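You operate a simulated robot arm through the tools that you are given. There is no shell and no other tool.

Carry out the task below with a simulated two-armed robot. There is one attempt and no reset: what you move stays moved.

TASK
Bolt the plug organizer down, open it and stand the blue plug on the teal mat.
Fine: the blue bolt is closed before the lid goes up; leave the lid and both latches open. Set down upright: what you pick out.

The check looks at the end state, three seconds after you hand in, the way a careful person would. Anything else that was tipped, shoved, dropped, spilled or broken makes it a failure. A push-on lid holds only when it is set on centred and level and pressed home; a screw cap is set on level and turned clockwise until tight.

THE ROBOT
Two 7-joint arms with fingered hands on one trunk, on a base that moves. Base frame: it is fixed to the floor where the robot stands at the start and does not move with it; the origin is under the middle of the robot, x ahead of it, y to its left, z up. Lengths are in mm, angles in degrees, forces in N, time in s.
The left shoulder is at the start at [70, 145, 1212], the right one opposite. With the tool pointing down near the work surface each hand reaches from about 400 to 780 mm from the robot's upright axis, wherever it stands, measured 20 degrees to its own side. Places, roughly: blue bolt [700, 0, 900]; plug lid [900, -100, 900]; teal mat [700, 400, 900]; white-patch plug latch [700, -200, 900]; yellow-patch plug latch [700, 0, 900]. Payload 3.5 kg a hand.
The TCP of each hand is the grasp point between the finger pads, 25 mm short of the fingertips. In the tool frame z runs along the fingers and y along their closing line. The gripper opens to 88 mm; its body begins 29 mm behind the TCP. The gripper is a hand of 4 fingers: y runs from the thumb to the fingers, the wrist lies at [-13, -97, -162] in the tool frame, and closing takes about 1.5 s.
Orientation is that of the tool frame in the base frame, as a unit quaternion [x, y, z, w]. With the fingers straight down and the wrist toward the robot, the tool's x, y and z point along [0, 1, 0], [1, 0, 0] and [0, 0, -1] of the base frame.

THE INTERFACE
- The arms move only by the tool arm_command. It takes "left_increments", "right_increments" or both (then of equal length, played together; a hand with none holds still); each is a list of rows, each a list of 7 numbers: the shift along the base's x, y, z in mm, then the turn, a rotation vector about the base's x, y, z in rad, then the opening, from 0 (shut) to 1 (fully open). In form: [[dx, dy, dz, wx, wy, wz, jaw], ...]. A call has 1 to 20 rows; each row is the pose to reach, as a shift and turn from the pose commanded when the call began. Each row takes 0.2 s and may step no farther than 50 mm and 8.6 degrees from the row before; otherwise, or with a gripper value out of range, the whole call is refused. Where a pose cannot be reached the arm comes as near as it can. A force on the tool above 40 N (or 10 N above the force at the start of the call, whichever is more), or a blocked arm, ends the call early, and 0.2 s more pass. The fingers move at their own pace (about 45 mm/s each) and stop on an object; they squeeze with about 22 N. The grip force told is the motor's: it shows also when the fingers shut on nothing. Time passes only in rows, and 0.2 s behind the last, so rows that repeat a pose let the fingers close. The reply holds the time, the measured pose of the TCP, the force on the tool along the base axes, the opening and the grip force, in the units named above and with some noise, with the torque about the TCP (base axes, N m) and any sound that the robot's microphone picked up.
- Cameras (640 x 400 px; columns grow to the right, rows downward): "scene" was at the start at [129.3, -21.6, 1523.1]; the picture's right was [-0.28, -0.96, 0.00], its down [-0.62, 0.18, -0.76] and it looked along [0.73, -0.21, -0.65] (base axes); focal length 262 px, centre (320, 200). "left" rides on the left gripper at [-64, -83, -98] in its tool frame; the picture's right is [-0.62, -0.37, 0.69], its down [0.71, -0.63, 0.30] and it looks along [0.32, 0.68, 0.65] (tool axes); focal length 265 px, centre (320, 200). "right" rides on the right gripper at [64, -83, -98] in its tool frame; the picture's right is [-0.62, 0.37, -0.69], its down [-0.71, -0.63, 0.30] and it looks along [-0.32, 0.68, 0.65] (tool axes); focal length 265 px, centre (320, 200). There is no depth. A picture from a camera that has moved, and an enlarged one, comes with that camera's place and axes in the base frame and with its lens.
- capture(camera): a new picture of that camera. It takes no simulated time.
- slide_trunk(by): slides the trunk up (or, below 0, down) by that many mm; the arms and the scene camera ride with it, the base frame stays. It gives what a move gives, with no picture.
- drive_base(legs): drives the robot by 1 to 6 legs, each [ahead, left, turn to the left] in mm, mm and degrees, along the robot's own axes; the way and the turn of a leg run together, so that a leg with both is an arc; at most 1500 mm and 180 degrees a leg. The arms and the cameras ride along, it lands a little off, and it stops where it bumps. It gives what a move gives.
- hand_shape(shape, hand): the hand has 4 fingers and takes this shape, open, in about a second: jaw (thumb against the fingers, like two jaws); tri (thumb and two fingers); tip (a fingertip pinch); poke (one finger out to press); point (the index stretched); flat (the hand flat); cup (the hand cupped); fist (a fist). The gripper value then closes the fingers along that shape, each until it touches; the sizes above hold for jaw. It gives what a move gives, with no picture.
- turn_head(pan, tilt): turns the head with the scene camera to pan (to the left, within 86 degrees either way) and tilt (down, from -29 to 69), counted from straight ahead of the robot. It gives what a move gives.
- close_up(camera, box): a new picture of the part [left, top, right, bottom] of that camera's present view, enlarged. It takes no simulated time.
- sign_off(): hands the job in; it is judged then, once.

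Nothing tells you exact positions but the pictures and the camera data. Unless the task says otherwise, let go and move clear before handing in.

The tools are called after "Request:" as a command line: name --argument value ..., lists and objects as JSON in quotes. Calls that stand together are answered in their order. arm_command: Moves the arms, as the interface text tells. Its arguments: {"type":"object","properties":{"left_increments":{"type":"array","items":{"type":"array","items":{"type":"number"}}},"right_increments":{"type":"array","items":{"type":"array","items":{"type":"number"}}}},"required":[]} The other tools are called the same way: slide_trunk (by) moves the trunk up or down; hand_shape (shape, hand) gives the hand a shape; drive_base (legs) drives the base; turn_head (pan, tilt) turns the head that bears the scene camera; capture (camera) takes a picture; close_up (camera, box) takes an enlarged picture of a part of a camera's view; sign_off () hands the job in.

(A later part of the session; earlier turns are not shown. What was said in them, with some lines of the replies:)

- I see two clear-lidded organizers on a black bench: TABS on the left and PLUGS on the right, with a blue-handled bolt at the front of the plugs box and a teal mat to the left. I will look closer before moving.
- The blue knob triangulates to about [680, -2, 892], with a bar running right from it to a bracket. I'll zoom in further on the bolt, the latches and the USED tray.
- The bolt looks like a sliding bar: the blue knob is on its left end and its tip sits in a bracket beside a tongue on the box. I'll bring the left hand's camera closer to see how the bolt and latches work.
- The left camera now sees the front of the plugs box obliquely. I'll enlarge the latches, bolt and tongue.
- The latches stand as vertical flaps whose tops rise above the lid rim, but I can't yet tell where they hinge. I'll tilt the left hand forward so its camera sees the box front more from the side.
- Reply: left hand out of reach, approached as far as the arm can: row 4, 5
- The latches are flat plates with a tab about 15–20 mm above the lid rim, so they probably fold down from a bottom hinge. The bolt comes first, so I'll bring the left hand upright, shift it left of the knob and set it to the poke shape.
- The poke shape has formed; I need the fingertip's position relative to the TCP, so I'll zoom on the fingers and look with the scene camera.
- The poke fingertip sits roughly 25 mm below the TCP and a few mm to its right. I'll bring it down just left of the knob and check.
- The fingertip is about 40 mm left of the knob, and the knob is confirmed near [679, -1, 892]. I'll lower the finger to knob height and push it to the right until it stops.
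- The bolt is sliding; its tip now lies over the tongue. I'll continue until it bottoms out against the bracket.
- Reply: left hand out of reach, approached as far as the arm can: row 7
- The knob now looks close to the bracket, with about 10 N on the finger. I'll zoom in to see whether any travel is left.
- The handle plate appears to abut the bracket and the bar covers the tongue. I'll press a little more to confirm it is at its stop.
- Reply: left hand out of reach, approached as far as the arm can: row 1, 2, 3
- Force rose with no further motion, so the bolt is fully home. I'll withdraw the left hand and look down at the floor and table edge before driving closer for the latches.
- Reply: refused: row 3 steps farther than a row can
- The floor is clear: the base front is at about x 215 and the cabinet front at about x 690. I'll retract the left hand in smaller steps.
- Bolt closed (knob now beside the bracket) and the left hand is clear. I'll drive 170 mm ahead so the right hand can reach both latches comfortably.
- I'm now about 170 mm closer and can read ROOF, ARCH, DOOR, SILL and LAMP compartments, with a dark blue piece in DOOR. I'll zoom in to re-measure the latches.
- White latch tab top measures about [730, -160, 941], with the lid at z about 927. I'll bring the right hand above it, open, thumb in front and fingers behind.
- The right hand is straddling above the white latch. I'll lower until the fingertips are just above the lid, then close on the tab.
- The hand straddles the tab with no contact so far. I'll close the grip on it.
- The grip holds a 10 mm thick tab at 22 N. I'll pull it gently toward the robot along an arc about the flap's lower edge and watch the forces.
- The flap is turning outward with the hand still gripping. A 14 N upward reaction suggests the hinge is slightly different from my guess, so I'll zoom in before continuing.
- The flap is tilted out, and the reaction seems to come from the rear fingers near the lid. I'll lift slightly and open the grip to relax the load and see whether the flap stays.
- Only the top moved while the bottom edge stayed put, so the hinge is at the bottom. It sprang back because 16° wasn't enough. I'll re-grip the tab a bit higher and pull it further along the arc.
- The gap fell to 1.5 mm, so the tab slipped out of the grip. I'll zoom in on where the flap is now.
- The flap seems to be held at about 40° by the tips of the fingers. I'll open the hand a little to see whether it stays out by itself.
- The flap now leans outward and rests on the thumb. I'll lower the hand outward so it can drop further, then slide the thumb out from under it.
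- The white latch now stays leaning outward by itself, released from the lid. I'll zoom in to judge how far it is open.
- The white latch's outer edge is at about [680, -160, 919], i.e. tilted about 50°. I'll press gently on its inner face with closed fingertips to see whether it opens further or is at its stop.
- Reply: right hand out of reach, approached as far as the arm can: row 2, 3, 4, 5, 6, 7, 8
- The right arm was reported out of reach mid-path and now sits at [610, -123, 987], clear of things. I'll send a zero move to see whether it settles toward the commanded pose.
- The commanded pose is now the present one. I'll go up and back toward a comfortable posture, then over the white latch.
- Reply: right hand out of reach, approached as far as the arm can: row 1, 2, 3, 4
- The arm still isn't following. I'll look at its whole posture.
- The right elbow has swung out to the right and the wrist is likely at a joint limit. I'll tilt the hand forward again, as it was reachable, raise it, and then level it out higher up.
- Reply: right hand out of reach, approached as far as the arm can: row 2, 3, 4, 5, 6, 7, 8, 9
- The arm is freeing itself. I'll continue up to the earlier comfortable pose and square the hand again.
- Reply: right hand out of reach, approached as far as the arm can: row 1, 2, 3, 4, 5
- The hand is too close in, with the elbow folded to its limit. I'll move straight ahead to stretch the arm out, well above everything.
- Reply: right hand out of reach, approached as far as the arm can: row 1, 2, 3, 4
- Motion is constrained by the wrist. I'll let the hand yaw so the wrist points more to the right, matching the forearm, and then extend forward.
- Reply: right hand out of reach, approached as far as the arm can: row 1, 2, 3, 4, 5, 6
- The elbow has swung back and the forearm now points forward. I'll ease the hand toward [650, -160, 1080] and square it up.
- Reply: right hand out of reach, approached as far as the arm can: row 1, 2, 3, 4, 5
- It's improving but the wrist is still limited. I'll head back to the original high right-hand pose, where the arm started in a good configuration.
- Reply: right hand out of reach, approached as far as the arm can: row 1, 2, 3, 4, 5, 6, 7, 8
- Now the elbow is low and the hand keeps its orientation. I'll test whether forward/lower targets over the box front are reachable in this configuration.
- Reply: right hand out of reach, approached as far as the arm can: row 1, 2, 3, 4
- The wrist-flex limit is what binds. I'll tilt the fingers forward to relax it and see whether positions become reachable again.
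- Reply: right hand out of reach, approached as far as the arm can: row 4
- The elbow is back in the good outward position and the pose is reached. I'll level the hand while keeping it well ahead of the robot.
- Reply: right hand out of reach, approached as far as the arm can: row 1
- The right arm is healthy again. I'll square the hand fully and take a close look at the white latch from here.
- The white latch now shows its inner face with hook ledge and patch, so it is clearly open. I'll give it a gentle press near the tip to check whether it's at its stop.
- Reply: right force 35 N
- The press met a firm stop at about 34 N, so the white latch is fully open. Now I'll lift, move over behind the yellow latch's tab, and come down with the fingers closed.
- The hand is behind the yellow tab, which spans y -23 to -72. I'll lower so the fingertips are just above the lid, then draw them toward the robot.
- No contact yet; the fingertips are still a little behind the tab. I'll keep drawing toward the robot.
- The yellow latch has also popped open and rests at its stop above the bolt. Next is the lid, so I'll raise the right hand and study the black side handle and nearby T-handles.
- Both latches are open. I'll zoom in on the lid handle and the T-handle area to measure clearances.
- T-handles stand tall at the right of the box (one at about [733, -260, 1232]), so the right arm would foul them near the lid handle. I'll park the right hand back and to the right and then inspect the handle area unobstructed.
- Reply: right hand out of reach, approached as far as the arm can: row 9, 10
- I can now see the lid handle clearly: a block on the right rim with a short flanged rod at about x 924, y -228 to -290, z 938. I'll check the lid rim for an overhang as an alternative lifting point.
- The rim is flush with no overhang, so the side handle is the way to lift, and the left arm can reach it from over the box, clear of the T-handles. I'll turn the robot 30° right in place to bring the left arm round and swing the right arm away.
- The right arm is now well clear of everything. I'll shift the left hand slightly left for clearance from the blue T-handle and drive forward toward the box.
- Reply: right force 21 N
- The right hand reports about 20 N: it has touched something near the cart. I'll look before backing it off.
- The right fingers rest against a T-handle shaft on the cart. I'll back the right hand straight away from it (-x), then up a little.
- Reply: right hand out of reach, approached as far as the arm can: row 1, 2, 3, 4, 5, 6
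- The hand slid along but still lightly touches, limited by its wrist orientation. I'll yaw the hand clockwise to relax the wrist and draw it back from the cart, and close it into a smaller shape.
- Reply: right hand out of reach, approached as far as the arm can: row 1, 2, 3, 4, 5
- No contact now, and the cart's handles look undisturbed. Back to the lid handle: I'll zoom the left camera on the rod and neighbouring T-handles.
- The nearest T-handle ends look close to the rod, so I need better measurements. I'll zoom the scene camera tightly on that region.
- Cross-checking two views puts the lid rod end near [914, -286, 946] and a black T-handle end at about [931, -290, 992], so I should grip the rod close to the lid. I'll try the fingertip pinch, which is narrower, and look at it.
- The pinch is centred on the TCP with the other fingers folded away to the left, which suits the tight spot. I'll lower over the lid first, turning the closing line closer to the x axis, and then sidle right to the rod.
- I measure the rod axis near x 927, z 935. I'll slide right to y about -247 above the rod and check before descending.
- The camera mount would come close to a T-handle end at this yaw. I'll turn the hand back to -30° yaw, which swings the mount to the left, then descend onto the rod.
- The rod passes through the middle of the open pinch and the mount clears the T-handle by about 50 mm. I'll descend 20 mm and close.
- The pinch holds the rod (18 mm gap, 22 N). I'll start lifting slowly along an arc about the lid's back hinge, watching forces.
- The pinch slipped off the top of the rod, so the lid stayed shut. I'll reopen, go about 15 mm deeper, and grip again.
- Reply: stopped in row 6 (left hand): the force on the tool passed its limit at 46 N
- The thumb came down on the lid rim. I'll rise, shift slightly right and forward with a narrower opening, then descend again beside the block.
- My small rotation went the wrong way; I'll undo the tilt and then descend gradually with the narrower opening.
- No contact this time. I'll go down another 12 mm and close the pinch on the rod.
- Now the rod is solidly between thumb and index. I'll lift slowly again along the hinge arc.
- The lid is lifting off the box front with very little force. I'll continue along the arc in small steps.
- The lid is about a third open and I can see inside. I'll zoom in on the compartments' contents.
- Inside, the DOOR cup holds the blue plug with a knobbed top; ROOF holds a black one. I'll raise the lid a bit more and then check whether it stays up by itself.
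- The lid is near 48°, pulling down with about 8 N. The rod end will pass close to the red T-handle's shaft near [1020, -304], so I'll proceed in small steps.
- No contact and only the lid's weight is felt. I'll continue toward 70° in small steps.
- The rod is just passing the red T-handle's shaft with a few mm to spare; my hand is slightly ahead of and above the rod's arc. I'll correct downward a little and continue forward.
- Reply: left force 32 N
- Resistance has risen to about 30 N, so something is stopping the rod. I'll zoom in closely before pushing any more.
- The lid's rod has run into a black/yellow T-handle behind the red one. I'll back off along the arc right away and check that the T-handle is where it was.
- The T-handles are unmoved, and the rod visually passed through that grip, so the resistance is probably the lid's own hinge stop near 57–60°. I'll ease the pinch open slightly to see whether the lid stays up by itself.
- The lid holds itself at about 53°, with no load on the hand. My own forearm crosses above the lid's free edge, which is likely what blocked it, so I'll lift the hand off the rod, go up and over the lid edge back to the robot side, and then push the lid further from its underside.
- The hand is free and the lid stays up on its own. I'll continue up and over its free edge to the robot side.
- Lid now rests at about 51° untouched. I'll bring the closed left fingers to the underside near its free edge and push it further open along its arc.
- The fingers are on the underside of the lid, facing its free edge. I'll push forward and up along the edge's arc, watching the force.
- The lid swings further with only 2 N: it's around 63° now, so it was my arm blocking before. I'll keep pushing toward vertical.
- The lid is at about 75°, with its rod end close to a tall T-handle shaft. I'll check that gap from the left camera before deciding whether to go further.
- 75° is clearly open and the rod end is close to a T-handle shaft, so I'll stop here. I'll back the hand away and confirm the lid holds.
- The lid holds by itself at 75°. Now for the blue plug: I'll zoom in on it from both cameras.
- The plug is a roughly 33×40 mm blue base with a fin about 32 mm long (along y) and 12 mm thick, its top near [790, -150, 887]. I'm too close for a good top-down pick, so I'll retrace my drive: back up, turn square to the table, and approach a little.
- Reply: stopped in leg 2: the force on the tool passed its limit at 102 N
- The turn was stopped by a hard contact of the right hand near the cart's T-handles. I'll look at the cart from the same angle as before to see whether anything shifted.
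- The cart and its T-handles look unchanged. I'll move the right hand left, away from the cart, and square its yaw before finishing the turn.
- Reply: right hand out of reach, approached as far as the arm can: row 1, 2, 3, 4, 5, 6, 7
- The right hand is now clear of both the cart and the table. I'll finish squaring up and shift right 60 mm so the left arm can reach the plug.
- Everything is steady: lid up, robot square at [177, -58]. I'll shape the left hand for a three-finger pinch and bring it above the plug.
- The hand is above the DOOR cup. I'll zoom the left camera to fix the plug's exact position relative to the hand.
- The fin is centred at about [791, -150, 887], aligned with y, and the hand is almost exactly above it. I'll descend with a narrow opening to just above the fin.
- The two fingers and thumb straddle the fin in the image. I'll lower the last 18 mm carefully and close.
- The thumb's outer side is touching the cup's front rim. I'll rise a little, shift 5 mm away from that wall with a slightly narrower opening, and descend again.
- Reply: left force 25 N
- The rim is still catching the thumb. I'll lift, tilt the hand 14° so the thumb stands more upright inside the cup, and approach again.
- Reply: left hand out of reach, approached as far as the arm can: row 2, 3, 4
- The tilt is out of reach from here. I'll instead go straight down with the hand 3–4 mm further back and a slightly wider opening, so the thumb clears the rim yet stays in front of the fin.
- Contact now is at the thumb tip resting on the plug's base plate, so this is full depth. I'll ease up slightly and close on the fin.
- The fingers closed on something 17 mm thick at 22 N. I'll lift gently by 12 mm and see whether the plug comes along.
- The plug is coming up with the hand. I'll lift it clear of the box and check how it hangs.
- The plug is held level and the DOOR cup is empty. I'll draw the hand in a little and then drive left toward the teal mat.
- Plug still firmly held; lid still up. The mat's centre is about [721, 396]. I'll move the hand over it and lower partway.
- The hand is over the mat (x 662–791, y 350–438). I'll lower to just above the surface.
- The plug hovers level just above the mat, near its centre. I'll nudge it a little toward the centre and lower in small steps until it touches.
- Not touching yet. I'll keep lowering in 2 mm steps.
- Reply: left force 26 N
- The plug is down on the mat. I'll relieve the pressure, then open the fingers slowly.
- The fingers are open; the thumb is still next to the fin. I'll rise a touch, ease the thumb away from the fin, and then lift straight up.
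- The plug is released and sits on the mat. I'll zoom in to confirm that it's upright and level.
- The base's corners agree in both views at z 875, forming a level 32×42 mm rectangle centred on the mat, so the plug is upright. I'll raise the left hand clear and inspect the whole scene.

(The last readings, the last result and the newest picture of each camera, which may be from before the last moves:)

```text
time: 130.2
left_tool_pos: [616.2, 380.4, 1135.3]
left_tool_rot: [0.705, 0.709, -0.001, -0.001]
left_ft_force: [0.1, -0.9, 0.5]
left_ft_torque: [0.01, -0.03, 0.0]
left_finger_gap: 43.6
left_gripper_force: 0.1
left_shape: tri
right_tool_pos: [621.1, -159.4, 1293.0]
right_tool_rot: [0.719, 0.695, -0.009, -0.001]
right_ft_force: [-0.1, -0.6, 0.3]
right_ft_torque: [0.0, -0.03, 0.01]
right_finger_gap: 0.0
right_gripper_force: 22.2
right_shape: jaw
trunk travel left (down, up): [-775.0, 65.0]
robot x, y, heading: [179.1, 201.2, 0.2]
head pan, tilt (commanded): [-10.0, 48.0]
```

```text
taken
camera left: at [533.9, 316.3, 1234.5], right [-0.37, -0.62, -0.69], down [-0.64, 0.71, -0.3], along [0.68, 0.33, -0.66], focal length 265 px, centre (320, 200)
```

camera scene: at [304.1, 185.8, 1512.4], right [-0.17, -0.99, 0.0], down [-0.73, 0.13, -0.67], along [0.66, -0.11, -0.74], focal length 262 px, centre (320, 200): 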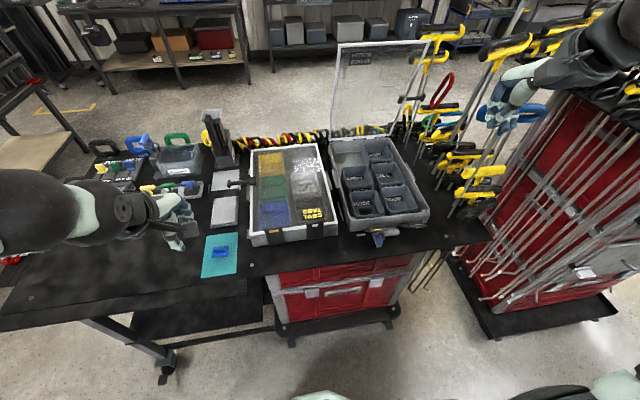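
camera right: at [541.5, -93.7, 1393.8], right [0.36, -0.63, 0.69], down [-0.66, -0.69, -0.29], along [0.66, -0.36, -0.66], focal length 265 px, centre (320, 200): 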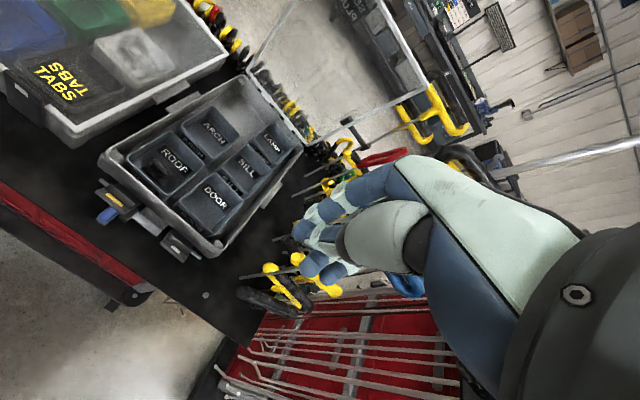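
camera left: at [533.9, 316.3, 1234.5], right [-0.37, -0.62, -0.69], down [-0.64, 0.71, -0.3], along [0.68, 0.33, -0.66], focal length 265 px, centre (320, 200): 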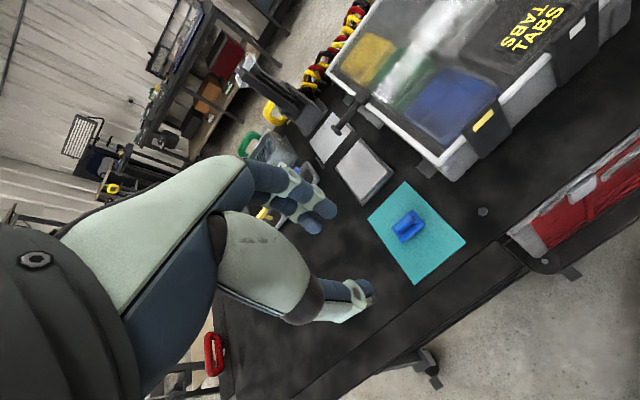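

The plug stands on the mat and the hand is clear. I'll do a final check of the bolt, both latches and the lid.

Request:
close_up --camera "right" --box '[90, 70, 310, 270]'

Request:
close_up --camera "scene" --box '[320, 30, 440, 255]'

Request:
close_up --camera "right" --box '[90, 175, 210, 265]'

Request:
close_up --camera "scene" --box '[60, 100, 260, 290]'

```text
2.00 times, centred on (200, 170) of right
camera zoom: at [541.5, -93.7, 1393.8], right [0.36, -0.63, 0.69], down [-0.66, -0.69, -0.29], along [0.66, -0.36, -0.66], focal length 531 px, centre (560, 260)
```

zoom: 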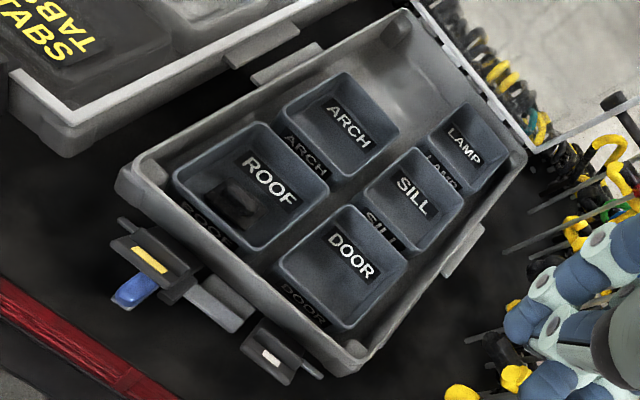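

```text
1.78 times, centred on (380, 142) of scene
camera zoom: at [304.1, 185.8, 1512.4], right [-0.17, -0.99, 0.0], down [-0.73, 0.13, -0.67], along [0.66, -0.11, -0.74], focal length 465 px, centre (213, 302)
```

zoom: 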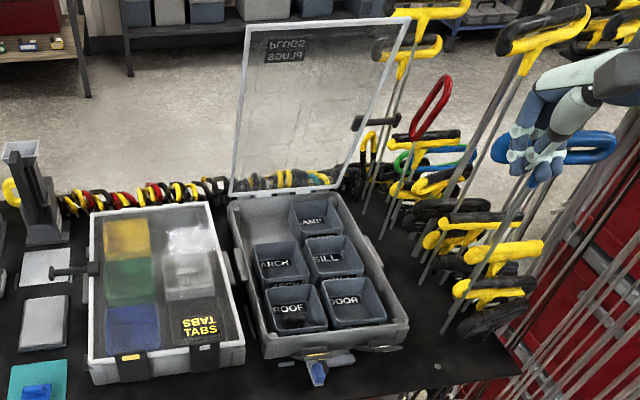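

```text
4.44 times, centred on (150, 220) of right
camera zoom: at [541.5, -93.7, 1393.8], right [0.36, -0.63, 0.69], down [-0.66, -0.69, -0.29], along [0.66, -0.36, -0.66], focal length 1180 px, centre (1076, 111)
```

zoom: 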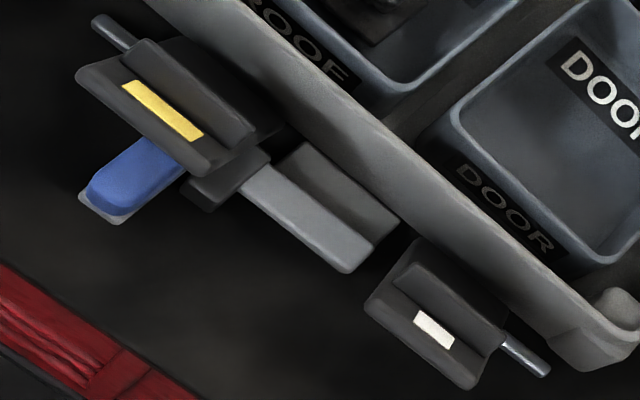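

```text
2.11 times, centred on (160, 195) of scene
camera zoom: at [304.1, 185.8, 1512.4], right [-0.17, -0.99, 0.0], down [-0.73, 0.13, -0.67], along [0.66, -0.11, -0.74], focal length 551 px, centre (657, 210)
```

zoom: 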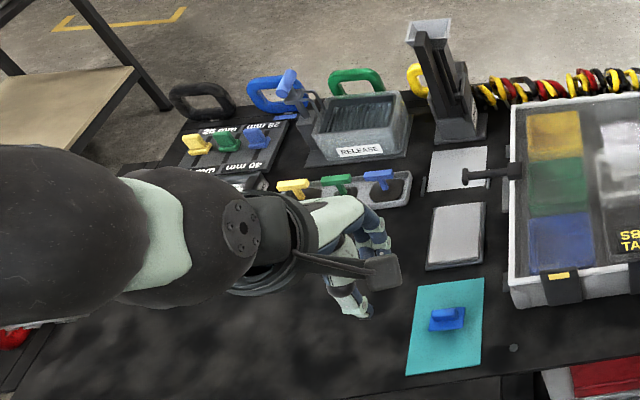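

Final check: the bolt bar lies fully across the tongue, both latches are open and the lid stands open. The blue plug is upright near the centre of the teal mat, the TABS box and other items look untouched, and both hands are clear. I'm handing in.

Request:
sign_off

```text
The job is handed in.
```

The plug organizer is bolted down and open, and the blue plug is standing upright near the centre of the teal mat. I've handed the job in.

- **Bolt:** I slid the blue bolt fully home against its bracket before lifting the lid, and it is still closed.
- **Latches:** The white-patch latch is open at its stop. The yellow-patch latch is open too, resting above the bolt.
- **Lid:** It stands open by itself at about 75°. I stopped there because the rod on the lid's side was close to a T-handle shaft.
- **Plug:** It came from the DOOR compartment, and two camera views show its base level.

**Contacts on the way:** The right hand bumped T-handles on the cart beside the bench twice. The second time, while the robot was turning, the force reached 102 N and stopped the drive. While I was lifting the lid, its rod also came up against a T-handle at the bench. In the pictures taken afterwards, none of the T-handles looked moved, but I can only judge that from the images.
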